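You operate a simulated robot arm through the tools that you are given. There is no shell and no other tool. Be economical: measure what you need, move in short steps, check, and stop when the job is done.

Carry out the task below with a simulated robot arm. There is one attempt and no reset: what you move stays moved.

Task
Water the three plants: fill each cup to the band its tag names.
Fine: the can goes back.
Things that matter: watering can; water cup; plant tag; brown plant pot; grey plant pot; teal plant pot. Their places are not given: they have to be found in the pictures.

It is judged by the outcome, as a careful person would: the job done as asked, and still so three seconds after it is handed in. It fails if anything else is knocked over, pushed out of place, dropped, spilled or broken.

Robot
A 6-joint arm with a two-finger parallel gripper, fixed in place. Base frame: the origin is at the foot of the arm, x ahead of it, y to its left, z up; the work surface is at about z = 550. Readings come in mm, rad, newtons and seconds.
With the tool pointing down near the work surface it reaches from about 100 to 740 mm from the base axis. Its first joint turns from -2.897 to 2.897 rad. Payload 3.91 kg.
Tool frame: the origin (TCP) lies between the finger pads and is the grasp point; the fingertips stand 30 mm ahead of it; z points along the fingers, y is the line along which they close. The gripper opens to 110 mm. The fingers are 20 mm wide and 10 mm thick; the gripper's body (48 by 112 mm) begins 55 mm behind the TCP.
Orientation is that of the tool frame in the base frame, as a unit quaternion [x, y, z, w]. With the fingers straight down and closing along the base's y, the tool's x points along the base's -x, its y along +y and its z along -z.

Tools
- The arm moves only by the tool play_rows. Its argument "increments" is a list of rows, each a list of 2 entries, a list of its own where there are three numbers: the shift along the tool's x, y, z in mm, then the turn, a rotation vector about the tool's x, y, z in rad. In form: [[[x, y, z], [ax, ay, az]], ...]. A call has 1 to 10 rows; each row shifts and turns the commanded pose from where the row before left it, along the tool's axes as they then stand. "hand" is the opening, from 0 (shut) to 1 (fully open), set as the call begins (left out, the last holds). Rows are played at 5 a second. More than 50 mm and 0.15 rad between two rows, or a gripper value outside its range, and nothing of the call is played. A pose out of reach is approached as far as the arm can. The call stops where the force on the tool passes 50 N (or 10 N more than at its start, if that is more) or the arm is blocked; 0.2 s more then pass. Each finger travels about 45 mm/s and halts on what it meets, pressing with about 21 N; the grip force reading is that of the motor and also rises with nothing between the fingers. The clock runs only during rows and for 0.2 s after the last one: add rows that do not move to give the fingers time. The reply holds the time, the measured pose of the TCP, the force on the tool along the base axes, the opening and the grip force, in the units named above and with some noise, and new pictures: "views" is both (left out), scene, wrist or none.
- Cameras (640 x 400 px; columns grow to the right, rows downward): "scene" is fixed at [50, -651.1, 1417.1]; the picture's right is [0.87, -0.49, 0.00], its down [-0.25, -0.45, -0.86] and it looks along [0.42, 0.74, -0.52] (base axes); focal length 313 px, centre (320, 200). "wrist" rides on the gripper at [-36, 0, -57] in the tool frame; the picture's right is [0.00, -1.00, 0.00], its down [0.97, 0.00, -0.24] and it looks along [0.24, 0.00, 0.97] (tool axes); focal length 218 px, centre (320, 200).
- move_column(by): slides the trunk up (or, below 0, down) by that many mm; the arm rides with it, the base frame stays. It gives what a move gives, with no picture.
- probe_pixels(camera, pixels): there is no depth. For up to 12 entries [column, row, z] of the newest picture of that camera ("zoom" is the newest enlarged one), the place [x, y] in the base frame at which the ray of that pixel passes the height z, good to about 3 mm. No time passes.
- zoom(camera, box): a new picture of the part [left, top, right, bottom] of that camera's present view, enlarged. No time passes.
- close_job(): hands the job in; it is judged then, once.

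Go step by step. Measure first, check grasps and placings, and put right what went wrong. The budget is 80 turns and 150 pictures, counting those below and the enlarged ones. Unless the task says otherwise, let go and move clear before handing in, and close with one line.

The tools are called after "Emit:" as name(argument=value, ...) on one line, values as JSON. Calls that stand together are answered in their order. play_rows: Moves the arm, as the interface text tells. Its arguments: {"type":"object","properties":{"increments":{"type":"array"},"hand":{"type":"number"},"views":{"type":"string","enum":["both","scene","wrist","none"]}},"required":["increments"]} The other tools are called the same way: move_column (by) slides the trunk up or down; probe_pixels (camera, pixels) gives the place at which the rays of pixels pass given heights; zoom (camera, box) takes an enlarged picture of a part of a camera's view; close_job () hands the job in.

At the start:

```text
time_s: 0.0
eef_pos: [279.0, 235.5, 919.5]
ee_rot: [0.0, 1.0, 0.001, -0.001]
contact_force: [0.0, 0.1, -0.4]
gripper_width: 109.9
gripper_force: 0.1
trunk travel left (down, up): [-375.0, 215.0]
```

scene: 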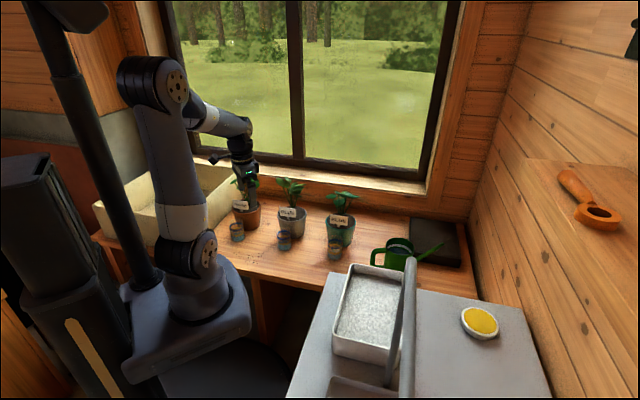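
wrist: 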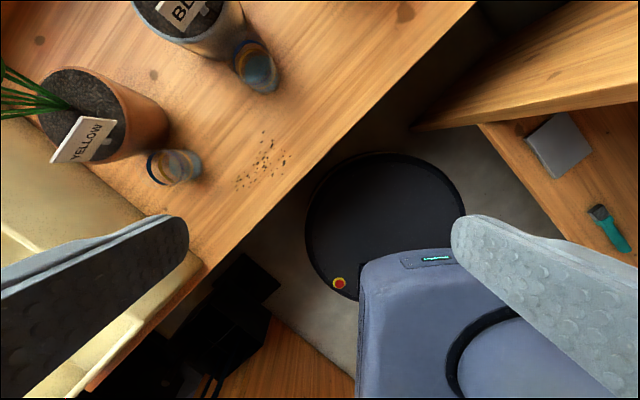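

The scene picture shows three pots with tags and cups (cols 230-350, rows 190-260) and the green can near (397,253). I'll enlarge these.

Emit:
zoom(camera="scene", box=[220, 170, 360, 270])

Emit:
zoom(camera="scene", box=[350, 210, 470, 290])

Emit:
zoom(camera="wrist", box=[40, 0, 300, 200])

```text
4.00 times, centred on (290, 220) of scene
```

zoom: 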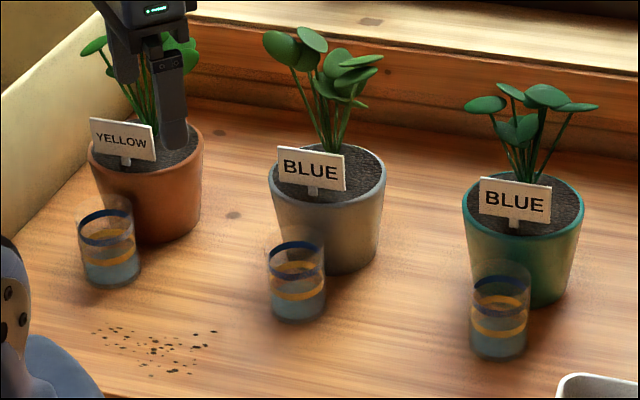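

```text
5.00 times, centred on (410, 250) of scene
```

zoom: 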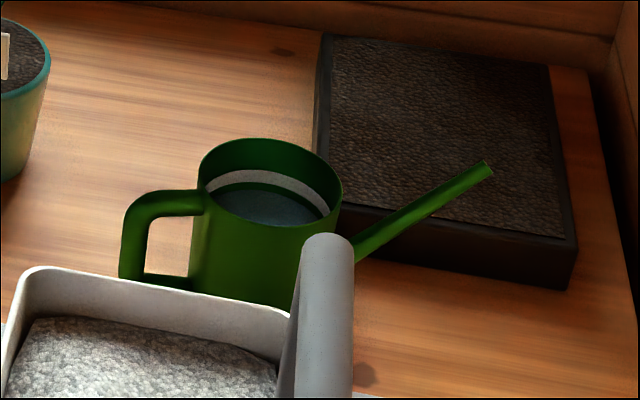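

```text
2.00 times, centred on (170, 100) of wrist
```

zoom: 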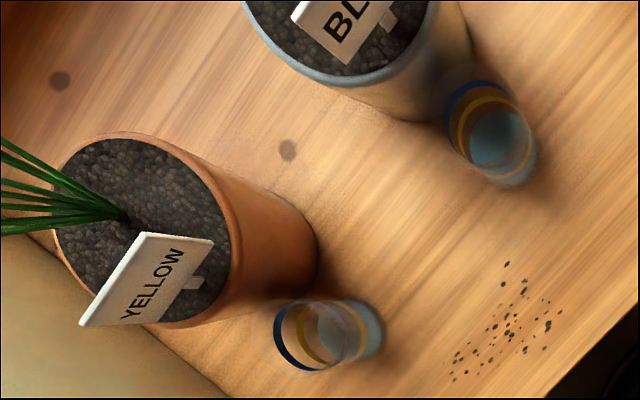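

The tags read YELLOW (brown), BLUE (grey), BLUE (teal); each cup has a blue band above a yellow band, with some water at the bottom. Now I measure positions on the table plane and at guessed heights.

Emit:
probe_pixels(camera="scene", pixels=[[238, 238.2, 550], [285, 248, 550], [335, 257.5, 550], [236, 221, 620], [283.2, 229.5, 620], [334.7, 237.5, 620], [400, 246.4, 650], [443.6, 243.6, 650], [385.5, 246.4, 650], [414.5, 246.4, 650], [372, 259, 600], [395, 285, 550]])

Emit:
probe_pixels(camera="wrist", pixels=[[182, 166, 550], [158, 167, 620], [260, 72, 550], [240, 55, 620], [160, 110, 550], [70, 105, 650]])

```text
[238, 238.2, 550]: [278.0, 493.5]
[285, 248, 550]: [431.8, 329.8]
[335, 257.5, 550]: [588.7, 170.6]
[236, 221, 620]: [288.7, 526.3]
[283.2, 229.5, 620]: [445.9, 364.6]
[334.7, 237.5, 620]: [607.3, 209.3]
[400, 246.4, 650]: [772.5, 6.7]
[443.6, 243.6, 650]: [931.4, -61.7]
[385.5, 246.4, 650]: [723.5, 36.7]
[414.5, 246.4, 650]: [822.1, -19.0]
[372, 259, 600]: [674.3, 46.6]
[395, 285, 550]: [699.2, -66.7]
```

```text
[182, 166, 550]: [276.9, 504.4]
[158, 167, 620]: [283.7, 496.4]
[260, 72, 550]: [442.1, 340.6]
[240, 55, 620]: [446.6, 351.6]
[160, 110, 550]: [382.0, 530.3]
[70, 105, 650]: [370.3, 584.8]
```

The cups are near (278,497), (435,333), (590,173), with rims around z≈645. The can is about (770,0) with its handle toward the robot. I move the wrist camera over there for a close look.

Emit:
play_rows(increments=[[[-38, -25, 0], [0, 0, 0]], [[-38, -25, 0], [0, 0, 0]], [[-38, -25, 0], [0, 0, 0]], [[-38, -25, 0], [0, 0, 0]], [[-38, -25, 0], [0, 0, 0]], [[-38, -25, 0], [0, 0, 0]], [[0, 0, 0], [0, -0.12, 0]], [[0, 0, 0], [0, -0.12, 0]], [[0, 0, 0], [0, -0.12, 0]], [[0, 0, 0], [0, -0.12, 0]]], views="both")

```text
time_s: 2.2
eef_pos: [507.2, 86.1, 920.0]
ee_rot: [-0.001, 0.971, 0.0, 0.239]
contact_force: [0.4, 0.8, 0.1]
gripper_width: 109.8
gripper_force: 0.1
trunk travel left (down, up): [-375.0, 215.0]
```

scene: 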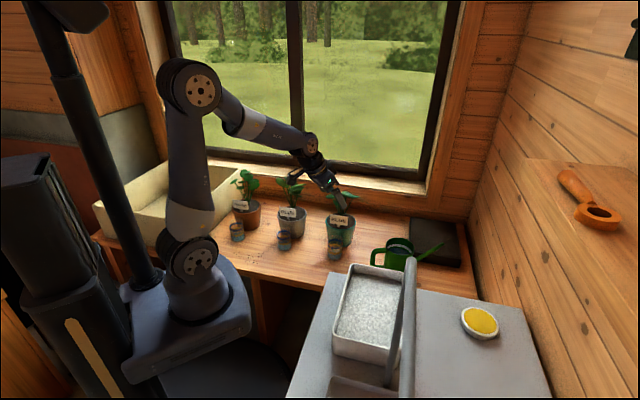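
wrist: 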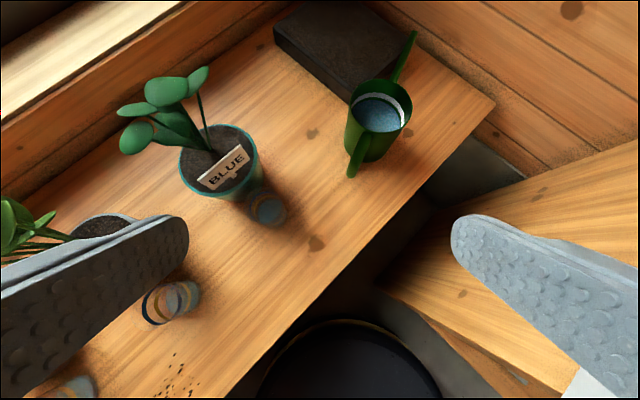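

The wrist picture now shows the can clearly: handle near (353,165), spout tip (413,33). I enlarge it and probe.

Emit:
zoom(camera="wrist", box=[310, 20, 438, 100])

Emit:
zoom(camera="wrist", box=[310, 100, 438, 180])

Emit:
zoom(camera="wrist", box=[170, 120, 330, 220])

```text
5.00 times, centred on (374, 60) of wrist
```

zoom: 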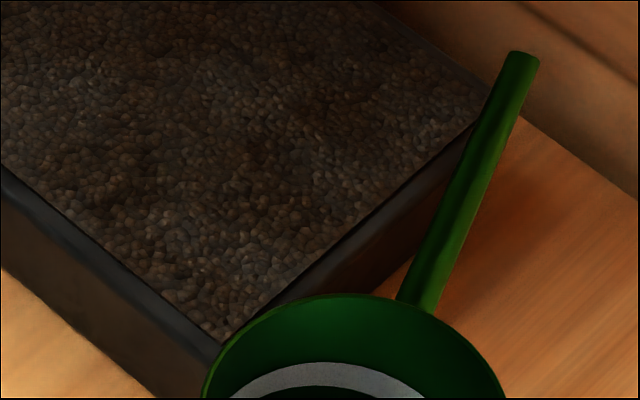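

```text
5.00 times, centred on (374, 140) of wrist
```

zoom: 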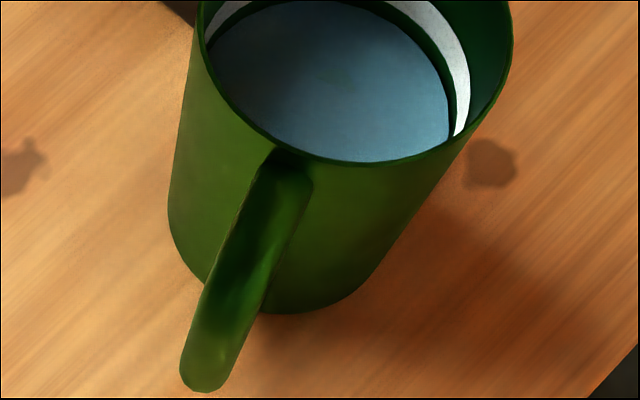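

```text
4.00 times, centred on (250, 170) of wrist
```

zoom: 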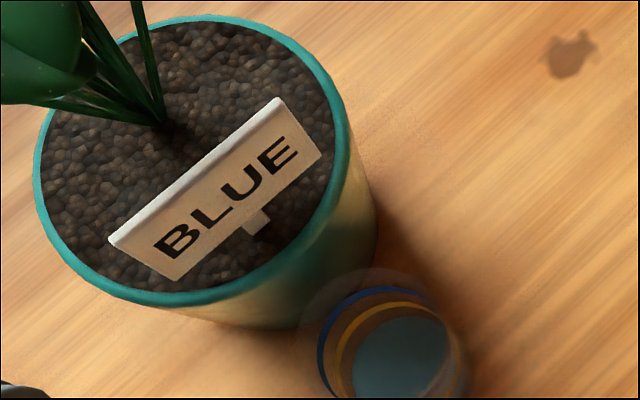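

I triangulate the rim, spout tip and handle from both cameras by probing several heights.

Emit:
probe_pixels(camera="wrist", pixels=[[381, 105, 640], [381, 105, 680], [414, 31, 640], [414, 31, 700], [351, 174, 620], [351, 174, 660], [368, 134, 640], [349.5, 105, 660], [412.4, 105, 660], [264, 193, 630], [270, 210, 555]])

Emit:
probe_pixels(camera="scene", pixels=[[400, 246.4, 640], [400, 246.4, 680], [443.6, 243.6, 640], [443.6, 243.6, 700], [372, 251, 620], [372, 251, 660], [387, 251, 640]])

```text
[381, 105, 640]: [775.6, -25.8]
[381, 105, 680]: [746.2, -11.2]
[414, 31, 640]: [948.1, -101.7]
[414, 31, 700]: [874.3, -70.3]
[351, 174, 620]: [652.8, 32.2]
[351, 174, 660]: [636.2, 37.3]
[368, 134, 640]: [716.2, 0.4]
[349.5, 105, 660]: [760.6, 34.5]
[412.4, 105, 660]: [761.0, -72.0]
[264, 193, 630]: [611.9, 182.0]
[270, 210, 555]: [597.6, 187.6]
```

```text
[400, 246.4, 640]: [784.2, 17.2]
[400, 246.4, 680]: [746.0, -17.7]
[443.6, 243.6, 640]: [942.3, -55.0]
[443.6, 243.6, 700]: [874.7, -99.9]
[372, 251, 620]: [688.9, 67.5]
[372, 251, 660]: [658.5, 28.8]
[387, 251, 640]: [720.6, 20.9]
```

Triangulated: can rim centre ≈ (752,-13,672), spout tip ≈ (902,-82,677), handle outer ≈ (650,34), axis heading ≈ -24.7°. I go to a pre-grasp behind the handle with the tool 45° down-forward along that heading.

Emit:
play_rows(hand=0.6, increments=[[[0, 0, 0], [0.0498, 0, 0.0956]], [[0, 0, 0], [0.0498, 0, 0.0956]], [[0, 0, 0], [0.0498, 0, 0.0956]], [[0, 0, 0], [0.0498, 0, 0.0956]], [[0, 0, 0], [0, -0.149, 0]], [[0, 0, 0], [0, -0.149, 0]], [[20.2, 3.25, 44.5], [0, 0, 0]], [[20.2, 3.25, 44.5], [0, 0, 0]], [[20.2, 3.25, 44.5], [0, 0, 0]], [[20.2, 3.25, 44.5], [0, 0, 0]]])

```text
time_s: 4.4
eef_pos: [573.5, 69.5, 736.0]
ee_rot: [0.197, 0.904, -0.08, 0.371]
contact_force: [-0.2, 0.2, -0.7]
gripper_width: 65.9
gripper_force: 0.1
trunk travel left (down, up): [-375.0, 215.0]
```

scene: 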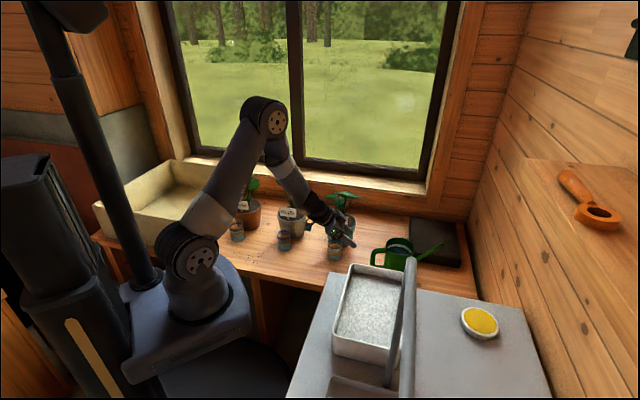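
wrist: 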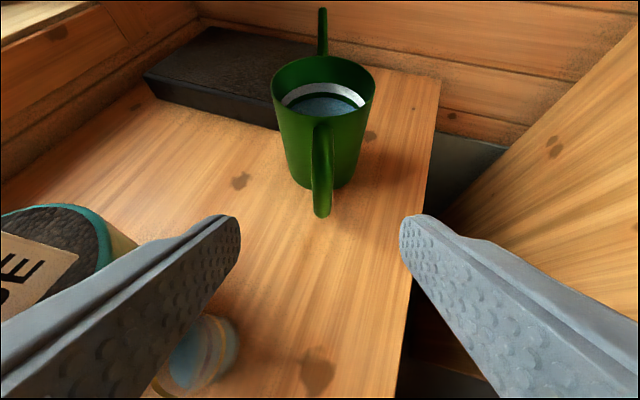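

The handle is well centred at column ≈321. I enlarge to refine its height.

Emit:
zoom(camera="wrist", box=[250, 100, 410, 220])

Emit:
probe_pixels(camera="wrist", pixels=[[321, 125, 655], [321, 150, 655], [321, 215, 560], [321, 215, 590], [321, 215, 620], [323, 12, 677], [323, 85, 672]])

```text
3.33 times, centred on (330, 160) of wrist
```

zoom: 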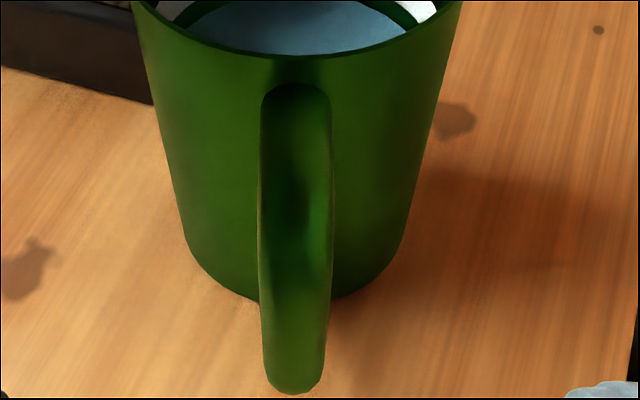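

```text
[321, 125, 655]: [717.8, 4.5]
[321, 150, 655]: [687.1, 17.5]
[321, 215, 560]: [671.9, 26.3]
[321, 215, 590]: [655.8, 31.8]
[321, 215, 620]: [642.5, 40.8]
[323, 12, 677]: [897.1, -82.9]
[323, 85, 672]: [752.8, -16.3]
```

Handle bar ≈20 mm thick, outer upright at d≈105 from the can axis, top ≈ z 659. I advance 140 mm along the tool to the handle's upper corner, still open.

Emit:
play_rows(increments=[[[-1.5, -0.5, 35], [0, 0, 0]], [[-1.5, -0.5, 35], [0, 0, 0]], [[-1.5, -0.5, 35], [0, 0, 0]], [[0, 0, 33], [0, 0, 0]]])

Emit:
zoom(camera="scene", box=[350, 210, 470, 290])

```text
time_s: 5.4
eef_pos: [662.4, 27.5, 639.8]
ee_rot: [0.198, 0.904, -0.081, 0.371]
contact_force: [-0.3, -0.6, 0.3]
gripper_width: 66.1
gripper_force: 0.0
trunk travel left (down, up): [-375.0, 215.0]
```

scene: 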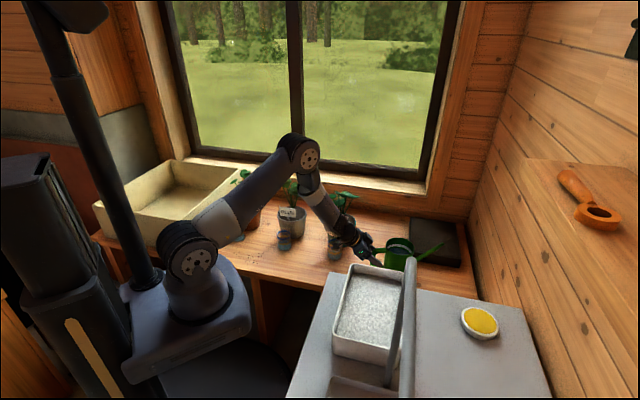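
wrist: 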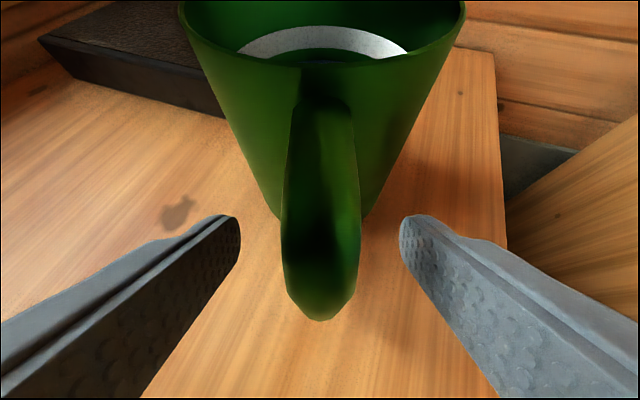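

```text
5.00 times, centred on (410, 250) of scene
```

zoom: 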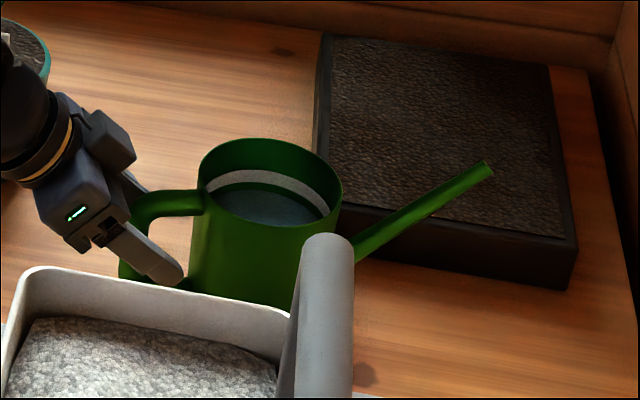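

The fingers straddle the handle (columns 283–360 between the tips). I close the gripper.

Emit:
play_rows(hand=0, increments=[[[0, 0, 0], [0, 0, 0]], [[0, 0, 0], [0, 0, 0]], [[0, 0, 0], [0, 0, 0]], [[0, 0, 0], [0, 0, 0]], [[0, 0, 0], [0, 0, 0]]])

Emit:
zoom(camera="scene", box=[350, 210, 470, 290])

```text
time_s: 6.6
eef_pos: [661.5, 27.5, 640.0]
ee_rot: [0.198, 0.904, -0.081, 0.371]
contact_force: [0.3, -0.8, -0.3]
gripper_width: 19.6
gripper_force: 21.7
trunk travel left (down, up): [-375.0, 215.0]
```

scene: 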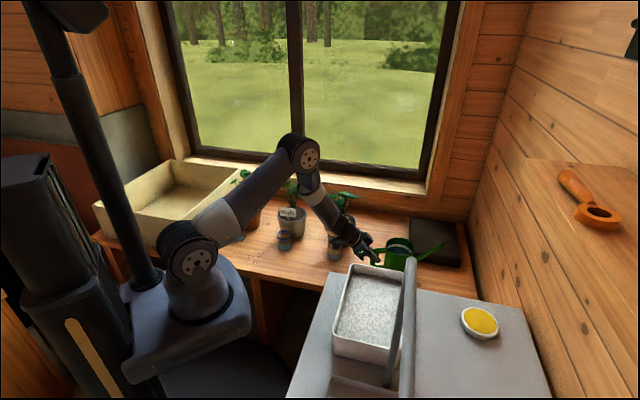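
wrist: 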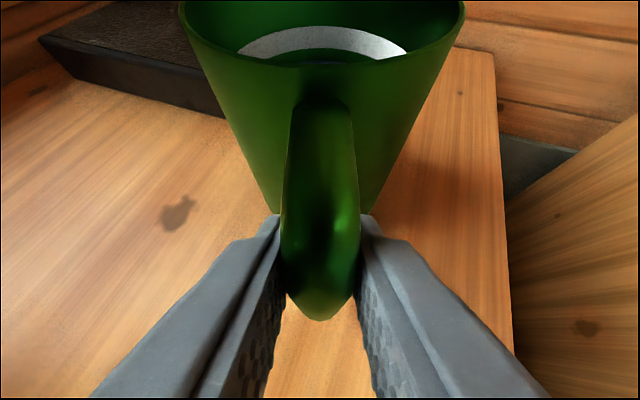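

```text
5.00 times, centred on (410, 250) of scene
```

zoom: 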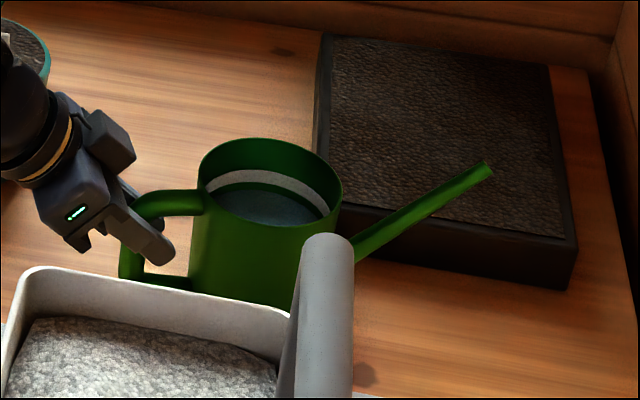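

Gripped at 19.6 mm with 21.7 N. I lift slowly by 12 mm and check for slipping or tilting.

Emit:
play_rows(increments=[[[-2.8, 0, -2.85], [0, 0, 0]], [[-2.8, 0, -2.85], [0, 0, 0]], [[-2.8, 0, -2.85], [0, 0, 0]], [[0, 0, 0], [0, 0, 0]]])

Emit:
zoom(camera="scene", box=[350, 210, 470, 290])

```text
time_s: 7.6
eef_pos: [664.0, 26.7, 652.9]
ee_rot: [0.197, 0.905, -0.081, 0.37]
contact_force: [-0.4, -0.1, -6.9]
gripper_width: 19.9
gripper_force: 21.1
trunk travel left (down, up): [-375.0, 215.0]
```

scene: 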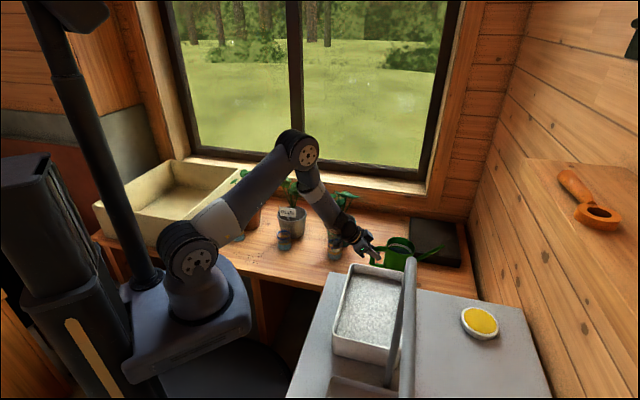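
wrist: 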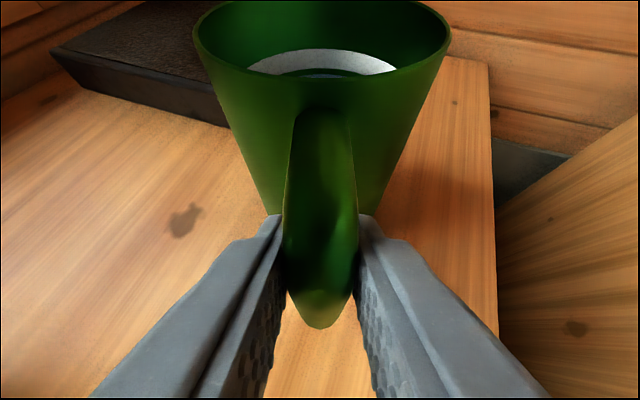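

```text
5.00 times, centred on (410, 250) of scene
```

zoom: 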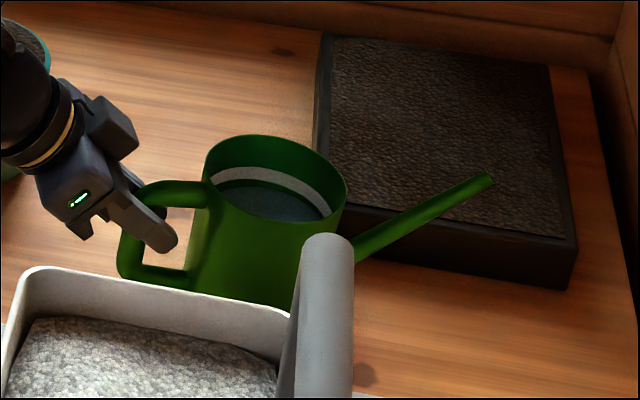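

The can pivoted in the pads (spout tip in the enlargement sank from row 168 to 178), so the handle grip slips in torsion. I set it back down and release; then I'll check whether the body (~105 mm) can be gripped across.

Emit:
play_rows(increments=[[[2.8, 0, 2.85], [0, 0, 0]], [[2.8, 0, 2.85], [0, 0, 0]], [[2.8, 0, 2.85], [0, 0, 0]], [[0, 0, 0], [0, 0, 0]]], views="none")

Emit:
play_rows(hand=0.6, increments=[[[0, 0, 0], [0, 0, 0]], [[0, 0, 0], [0, 0, 0]], [[0, 0, 0], [0, 0, 0]], [[0, 0, -30], [0, 0, 0]], [[0, 0, -40], [0, 0, 0]], [[0, 0, -40], [0, 0, 0]], [[-35, 0, -35], [0, 0, 0]], [[-35, 0, -35], [0, 0, 0]]], views="both")

Emit:
zoom(camera="scene", box=[350, 210, 470, 290])

Emit:
zoom(camera="wrist", box=[240, 60, 400, 180])

```text
time_s: 8.6
eef_pos: [662.6, 26.9, 641.3]
ee_rot: [0.198, 0.904, -0.081, 0.37]
contact_force: [-4.5, 1.8, 4.5]
gripper_width: 19.8
gripper_force: 21.4
trunk travel left (down, up): [-375.0, 215.0]
```

```text
time_s: 10.4
eef_pos: [597.6, 59.0, 817.6]
ee_rot: [0.198, 0.904, -0.081, 0.37]
contact_force: [-0.2, 1.1, 0.2]
gripper_width: 66.1
gripper_force: 0.1
trunk travel left (down, up): [-375.0, 215.0]
```

scene: 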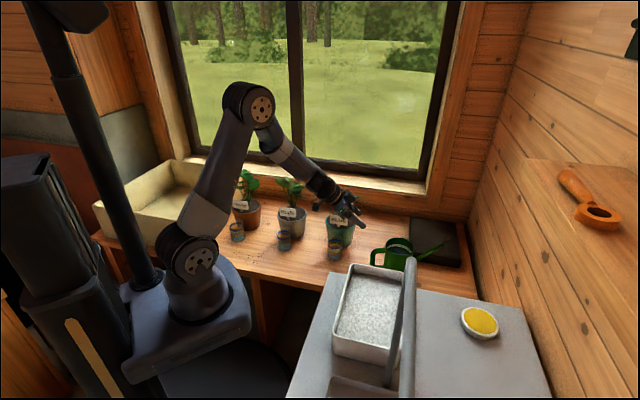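
wrist: 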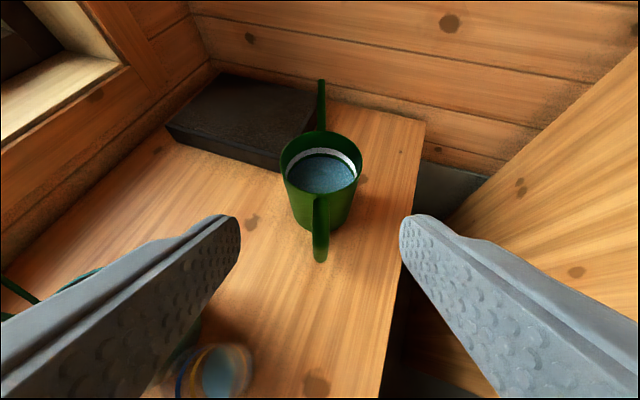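

```text
5.00 times, centred on (410, 250) of scene
```

zoom: 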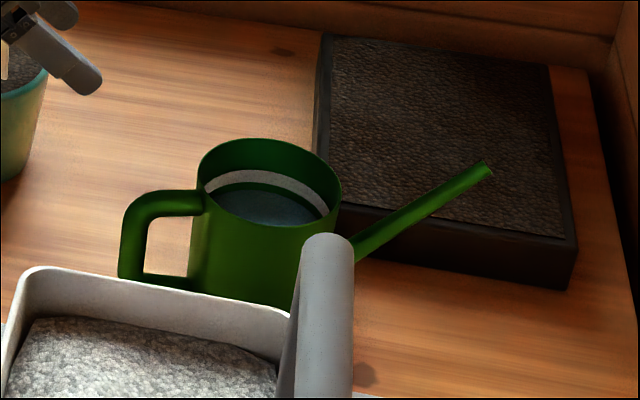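

```text
3.33 times, centred on (320, 120) of wrist
```

zoom: 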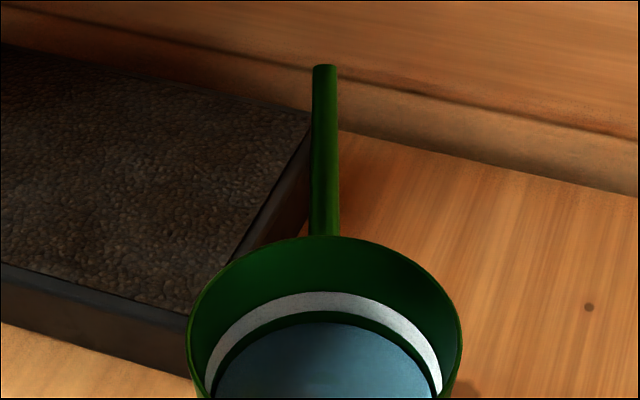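

The can is back unchanged. I measure the rim's width and centre from this view.

Emit:
probe_pixels(camera="wrist", pixels=[[280.1, 162, 672], [362.6, 162, 672], [321, 131, 672], [321, 195, 672], [321, 80, 677], [320, 262, 590]])

Emit:
zoom(camera="wrist", box=[240, 120, 400, 240])

```text
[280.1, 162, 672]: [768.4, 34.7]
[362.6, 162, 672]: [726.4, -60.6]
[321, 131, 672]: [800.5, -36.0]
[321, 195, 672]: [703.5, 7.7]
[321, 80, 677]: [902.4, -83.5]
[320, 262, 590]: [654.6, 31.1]
```

```text
3.33 times, centred on (320, 180) of wrist
```

zoom: 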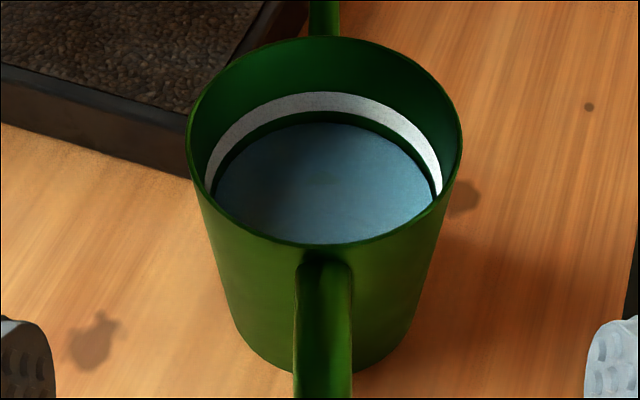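

Rim is ~105 mm across, centred ≈ (751,-14): the fully open gripper (110) just fits. I pose the tool 25° from vertical above the can, fully open, and check centring.

Emit:
play_rows(hand=1, increments=[[[0, 0, 0], [0, 0.114, 0]], [[0, 0, 0], [0, 0.114, 0]], [[0, 0, 0], [0, 0.114, 0]], [[-19.9, -0.5, 32.7], [0, 0, 0]], [[-19.9, -0.5, 32.7], [0, 0, 0]], [[-19.9, -0.5, 32.7], [0, 0, 0]], [[-19.9, -0.5, 32.7], [0, 0, 0]], [[0, 0, 0], [0, 0, 0]]])

Emit:
zoom(camera="wrist", box=[200, 60, 440, 210])

Emit:
zoom(camera="scene", box=[350, 210, 470, 290])

```text
time_s: 12.2
eef_pos: [710.8, 2.8, 731.6]
ee_rot: [0.207, 0.954, -0.046, 0.212]
contact_force: [0.0, 0.1, 0.1]
gripper_width: 110.0
gripper_force: 0.0
trunk travel left (down, up): [-375.0, 215.0]
```

scene: 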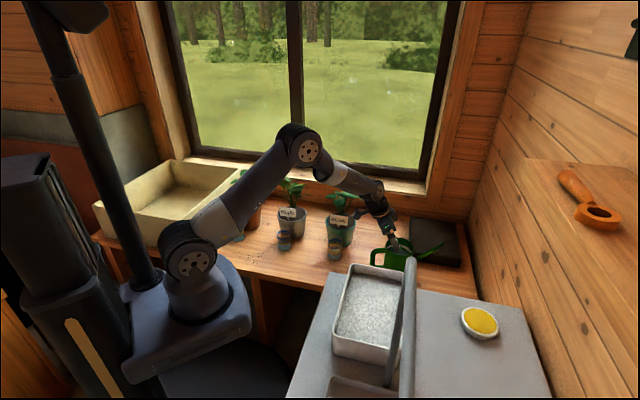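
wrist: 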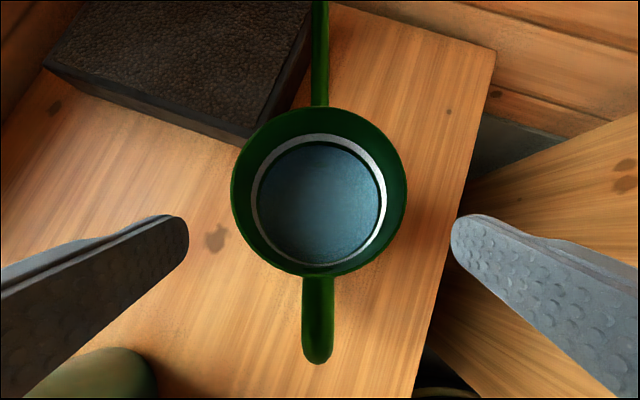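

```text
2.67 times, centred on (320, 135) of wrist
```

zoom: 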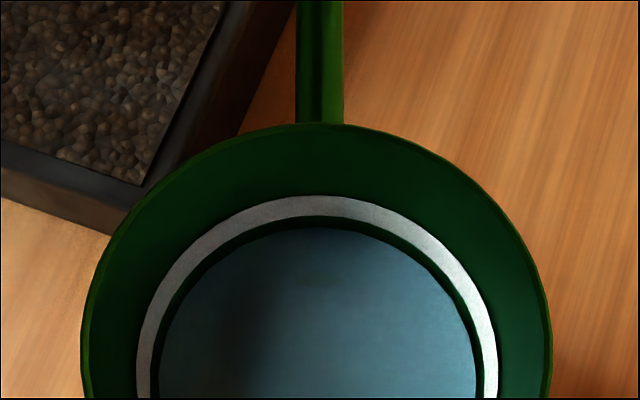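

```text
5.00 times, centred on (410, 250) of scene
```

zoom: 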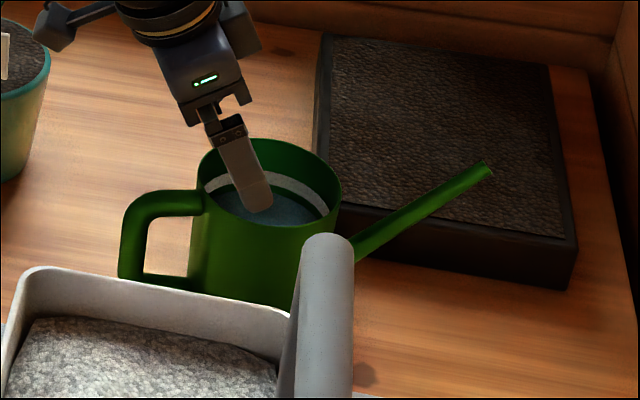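

The rim spans columns 231–407 (centre 319), fingertips 188–450 (centre 319): centred. I advance 55 mm along the tool and check that fingers pass outside the rim.

Emit:
play_rows(increments=[[[0, 0, 14], [0, 0, 0]], [[0, 0, 14], [0, 0, 0]], [[0, 0, 14], [0, 0, 0]], [[0, 0, 8], [0, 0, 0]]])

Emit:
zoom(camera="scene", box=[350, 210, 470, 290])

```text
time_s: 13.2
eef_pos: [729.5, -5.1, 685.5]
ee_rot: [0.209, 0.954, -0.046, 0.212]
contact_force: [0.1, 0.0, 0.4]
gripper_width: 110.1
gripper_force: 0.1
trunk travel left (down, up): [-375.0, 215.0]
```

scene: 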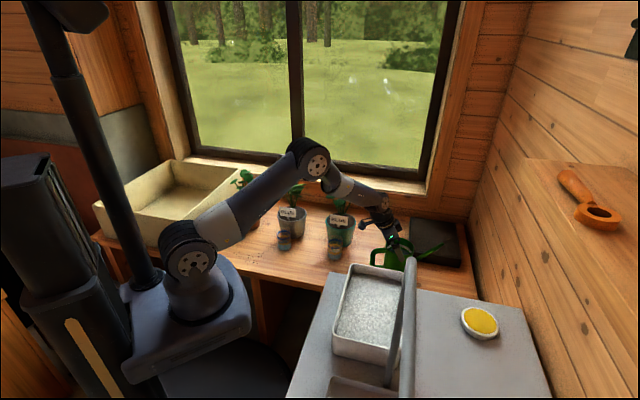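
wrist: 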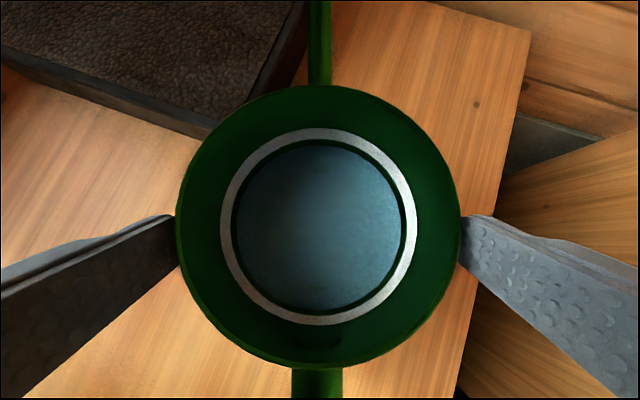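

```text
5.00 times, centred on (410, 250) of scene
```

zoom: 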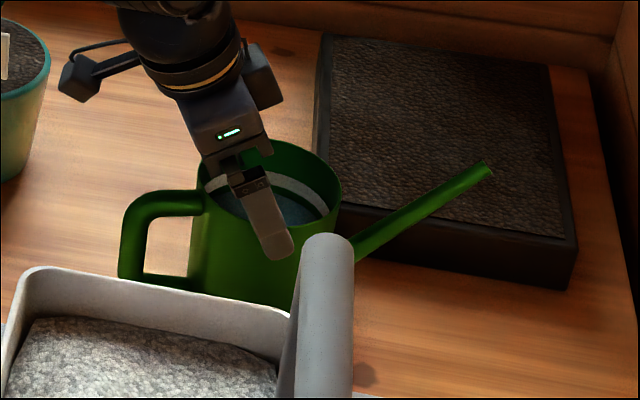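

Both fingertips pass outside the rim with no contact (force ~0). I continue 44 mm down, then close.

Emit:
play_rows(increments=[[[0, 0.6, 11], [0, 0, 0]], [[0, 0, 11], [0, 0, 0]], [[0, 0, 11], [0, 0, 0]], [[0, 0, 11], [0, 0, 0]]])

Emit:
zoom(camera="scene", box=[350, 210, 470, 290])

```text
time_s: 14.2
eef_pos: [747.5, -14.9, 647.8]
ee_rot: [0.209, 0.954, -0.046, 0.212]
contact_force: [0.9, 0.5, 0.4]
gripper_width: 110.2
gripper_force: 0.0
trunk travel left (down, up): [-375.0, 215.0]
```

scene: 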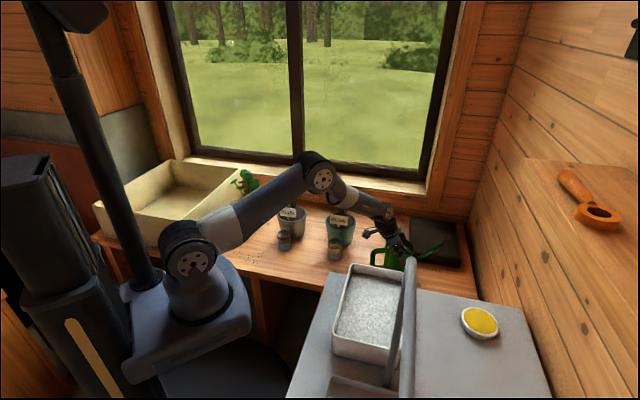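
wrist: 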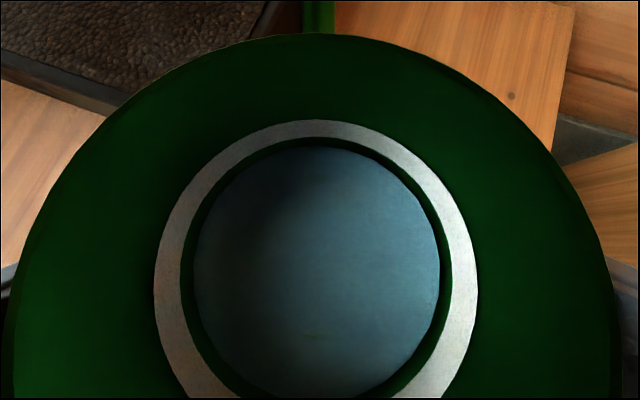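

```text
5.00 times, centred on (410, 250) of scene
```

zoom: 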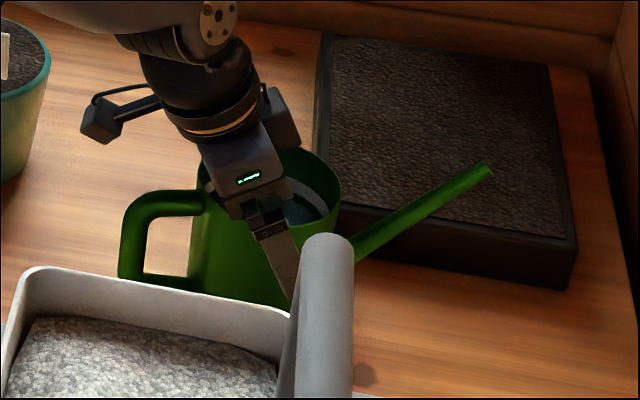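

The fingers flank the body at z≈648 with no contact. I close and watch the width.

Emit:
play_rows(hand=0, increments=[[[0, 0, 0], [0, 0, 0]], [[0, 0, 0], [0, 0, 0]], [[0, 0, 0], [0, 0, 0]]], views="none")

Emit:
play_rows(increments=[[[-1.05, 0, -2.27], [0, 0, 0]], [[-1.05, 0, -2.27], [0, 0, 0]], [[-1.05, 0, -2.27], [0, 0, 0]], [[-1.05, 0, -2.27], [0, 0, 0]], [[0, 0, 0], [0, 0, 0]]])

Emit:
zoom(camera="scene", box=[350, 210, 470, 290])

```text
time_s: 15.0
eef_pos: [746.6, -13.8, 648.9]
ee_rot: [0.21, 0.954, -0.047, 0.211]
contact_force: [2.8, 2.5, 1.4]
gripper_width: 102.9
gripper_force: 21.2
trunk travel left (down, up): [-375.0, 215.0]
```

```text
time_s: 16.2
eef_pos: [746.9, -13.9, 656.7]
ee_rot: [0.209, 0.954, -0.046, 0.21]
contact_force: [0.3, 0.4, -7.5]
gripper_width: 103.3
gripper_force: 21.5
trunk travel left (down, up): [-375.0, 215.0]
```

scene: 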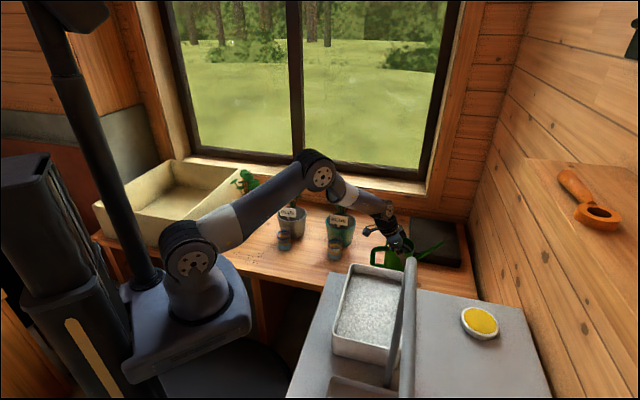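
wrist: 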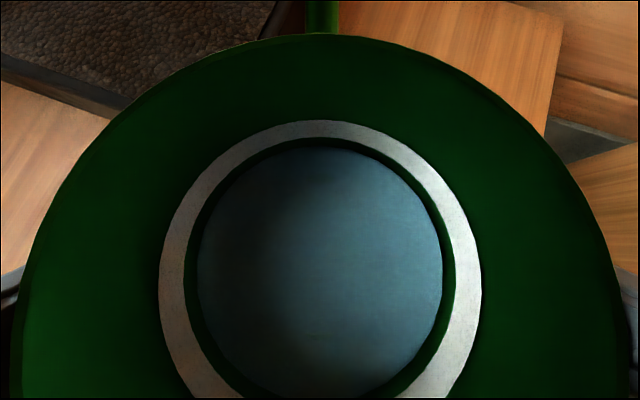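

```text
5.00 times, centred on (410, 250) of scene
```

zoom: 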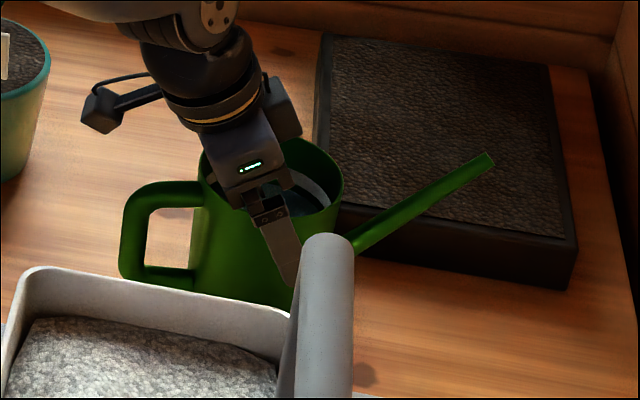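

The can lifted level with full weight ≈7.5 N, no pivoting — good grip. I lift it 110 mm slowly and look closely at the cups.

Emit:
play_rows(increments=[[[-6, 0, -13], [0, 0, 0]], [[-8.5, 0, -18], [0, 0, 0]], [[-8.5, 0, -18], [0, 0, 0]], [[-8.5, 0, -18], [0, 0, 0]], [[-8.5, 0, -18], [0, 0, 0]], [[-6, 0, -13], [0, 0, 0]]], views="scene")

Emit:
zoom(camera="scene", box=[303, 200, 367, 270])

Emit:
zoom(camera="scene", box=[258, 200, 310, 258])

Emit:
zoom(camera="scene", box=[212, 190, 264, 248])

```text
time_s: 17.6
eef_pos: [745.3, -14.8, 765.9]
ee_rot: [0.208, 0.954, -0.047, 0.213]
contact_force: [-0.2, 0.4, -8.5]
gripper_width: 103.4
gripper_force: 20.7
trunk travel left (down, up): [-375.0, 215.0]
```

scene: 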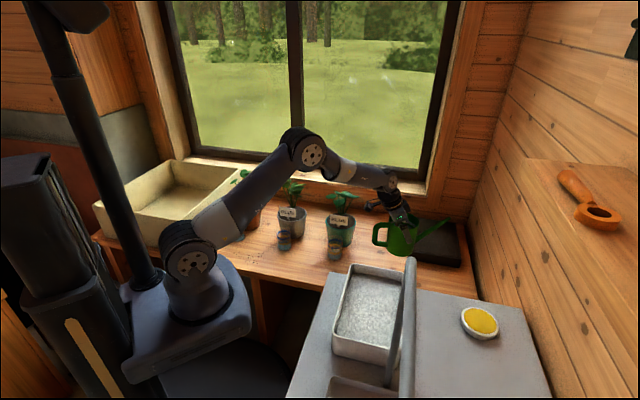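

```text
5.71 times, centred on (335, 235) of scene
```

zoom: 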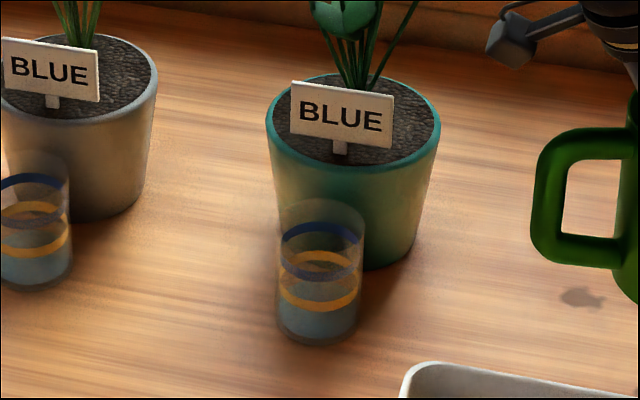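

```text
6.90 times, centred on (284, 229) of scene
```

zoom: 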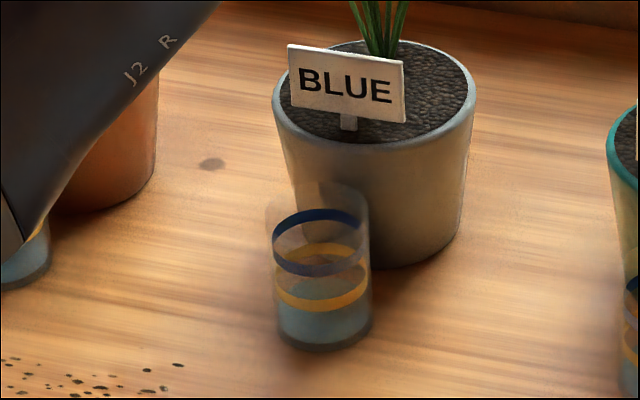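

```text
6.90 times, centred on (238, 219) of scene
```

zoom: 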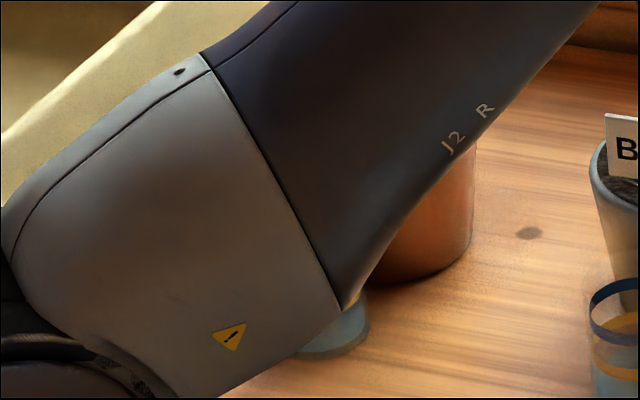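

Cup estimates: rim ≈ 88 mm above the table, blue band ≈ 62, yellow ≈ 38, water now ≈ 25. I retract the can toward the robot and probe the cup centres.

Emit:
play_rows(increments=[[[17, -1.6, -8], [0, 0, 0]], [[34.2, -3.2, -16], [0, 0, 0]], [[34.2, -3.2, -16], [0, 0, 0]], [[34.2, -3.2, -16], [0, 0, 0]], [[34.2, -3.2, -16], [0, 0, 0]], [[34.2, -3.2, -16], [0, 0, 0]], [[34.2, -3.2, -16], [0, 0, 0]], [[34.2, -3.2, -16], [0, 0, 0]], [[34.2, -3.2, -16], [0, 0, 0]], [[34.2, -3.2, -16], [0, 0, 0]]], views="none")

Emit:
play_rows(increments=[[[17, -1.6, -8], [0, 0, 0]], [[0, 0, 0], [-0.0378, 0, -0.0811]], [[0, 0, 0], [-0.0378, 0, -0.0811]], [[0, 0, 0], [-0.0378, 0, -0.0811]], [[0, 0, 0], [-0.0378, 0, -0.0811]], [[0, 0, 0], [-0.0378, 0, -0.0811]], [[0, 0, 0], [-0.0378, 0, -0.0811]], [[0, 0, 0], [-0.0378, 0, -0.0811]], [[0, 0, 0], [-0.0378, 0, -0.0811]]], views="both")

Emit:
probe_pixels(camera="scene", pixels=[[334.8, 256.9, 550], [335, 238.9, 638], [284.7, 247.8, 550], [283.7, 229.7, 638], [238, 238.2, 550], [236, 221, 638], [340.7, 222, 660], [291.7, 215, 660], [246.5, 210, 660]])

Emit:
zoom(camera="scene", box=[270, 180, 400, 270])

```text
time_s: 19.8
eef_pos: [408.3, 106.7, 766.7]
ee_rot: [0.208, 0.954, -0.046, 0.211]
contact_force: [0.1, -0.7, -7.6]
gripper_width: 103.0
gripper_force: 20.5
trunk travel left (down, up): [-375.0, 215.0]
```

```text
time_s: 21.8
eef_pos: [390.5, 116.3, 767.7]
ee_rot: [-0.14, 0.966, 0.032, 0.215]
contact_force: [0.2, -0.6, -7.2]
gripper_width: 103.0
gripper_force: 20.9
trunk travel left (down, up): [-375.0, 215.0]
```

scene: 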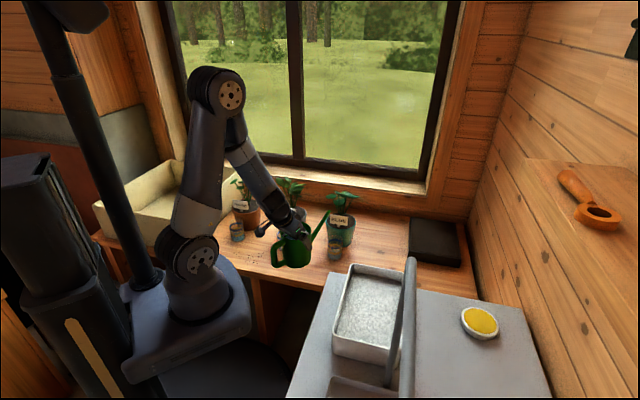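
wrist: 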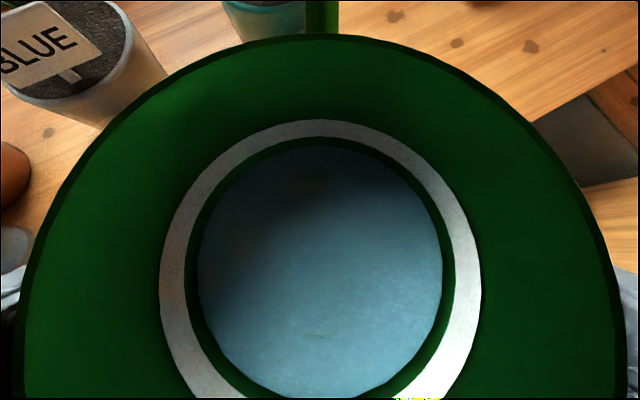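

```text
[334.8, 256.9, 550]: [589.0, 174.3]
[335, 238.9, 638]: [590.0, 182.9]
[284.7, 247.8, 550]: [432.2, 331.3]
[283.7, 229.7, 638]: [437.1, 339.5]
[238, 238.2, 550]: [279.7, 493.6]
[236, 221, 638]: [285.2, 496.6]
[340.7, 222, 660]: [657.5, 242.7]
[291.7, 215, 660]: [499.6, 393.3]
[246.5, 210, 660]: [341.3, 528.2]
```

```text
4.44 times, centred on (335, 225) of scene
```

zoom: 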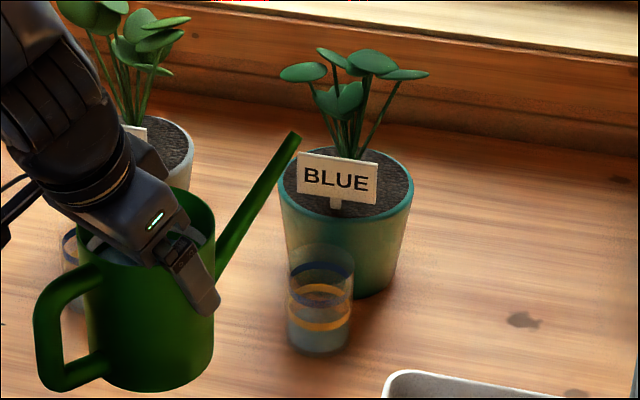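

The can is level and the cup centres are consistent: ≈(588,177), (434,334), (281,494). I verify my predicted spout tip (553,167,796) against its pixel (329.6,210.4).

Emit:
probe_pixels(camera="scene", pixels=[[329.6, 210.4, 796], [329.6, 210.4, 790], [329.6, 210.4, 802]])

```text
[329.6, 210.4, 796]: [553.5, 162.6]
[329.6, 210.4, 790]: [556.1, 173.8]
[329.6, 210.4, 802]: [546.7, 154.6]
```

Prediction and picture agree within ~4 mm. I lower the can so the tip is ~55 mm above cup 3's rim, still level.

Emit:
play_rows(increments=[[[3.6, -0.1, 20.2], [0, 0, 0]], [[3.6, -0.1, 20.2], [0, 0, 0]], [[3.6, -0.1, 20.2], [0, 0, 0]], [[3.6, -0.1, 20.2], [0, 0, 0]], [[3.6, -0.1, 20.2], [0, 0, 0]], [[0, 0, 0], [0, 0, 0]]], views="scene")

Emit:
zoom(camera="scene", box=[290, 195, 380, 265])

```text
time_s: 23.2
eef_pos: [395.1, 137.1, 697.1]
ee_rot: [-0.139, 0.966, 0.03, 0.215]
contact_force: [0.2, -0.1, -7.0]
gripper_width: 102.9
gripper_force: 21.1
out of reach, approached as far as the arm can: row 1, 2, 4, 5
trunk travel left (down, up): [-375.0, 215.0]
```

scene: 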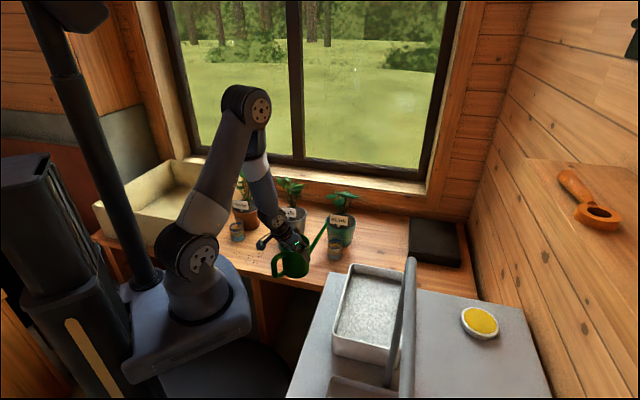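

```text
5.71 times, centred on (335, 230) of scene
```

zoom: 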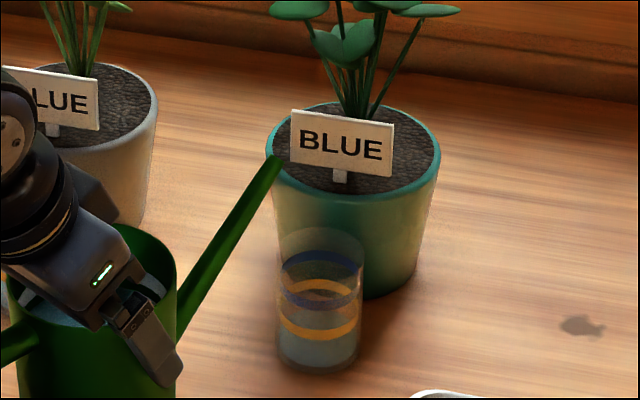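

The arm hit a reach limit (TCP at (395,137,697)), the fold being too tight. I'll raise the arm 100 mm and use the column to descend instead.

Emit:
play_rows(increments=[[[-8.5, 0, -18.1], [0, 0, 0]], [[-8.5, 0, -18.1], [0, 0, 0]], [[-8.5, 0, -18.1], [0, 0, 0]], [[-8.5, 0, -18.1], [0, 0, 0]], [[-8.5, 0, -18.1], [0, 0, 0]], [[0, 0, 0], [0, 0, 0]]], views="none")

```text
time_s: 24.6
eef_pos: [397.6, 133.4, 770.8]
ee_rot: [-0.138, 0.966, 0.026, 0.217]
contact_force: [-0.1, -0.1, -7.6]
gripper_width: 103.1
gripper_force: 21.1
out of reach, approached as far as the arm can: row 3, 4, 5
trunk travel left (down, up): [-375.0, 215.0]
```

Still off the commanded place; I test with a small sideways and forward move to see what is limiting.

Emit:
play_rows(increments=[[[0, -5, 0], [0, 0, 0]], [[-5, -5, 2], [0, 0, 0]], [[-5, 0, 2], [0, 0, 0]], [[0, 0, 0], [0, 0, 0]]], views="scene")

```text
time_s: 25.6
eef_pos: [410.2, 126.4, 769.9]
ee_rot: [-0.14, 0.966, 0.032, 0.215]
contact_force: [0.9, -0.3, -7.1]
gripper_width: 103.0
gripper_force: 21.2
trunk travel left (down, up): [-375.0, 215.0]
```

scene: 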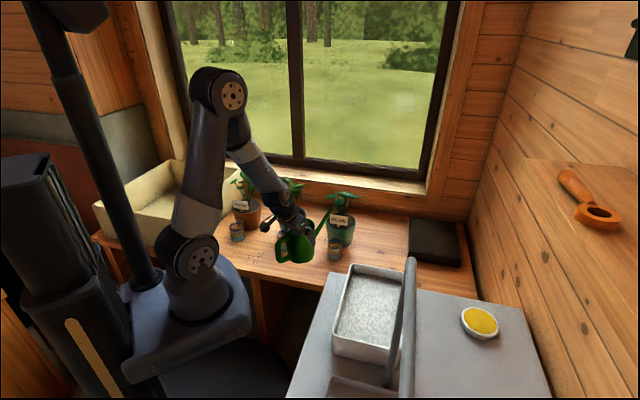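

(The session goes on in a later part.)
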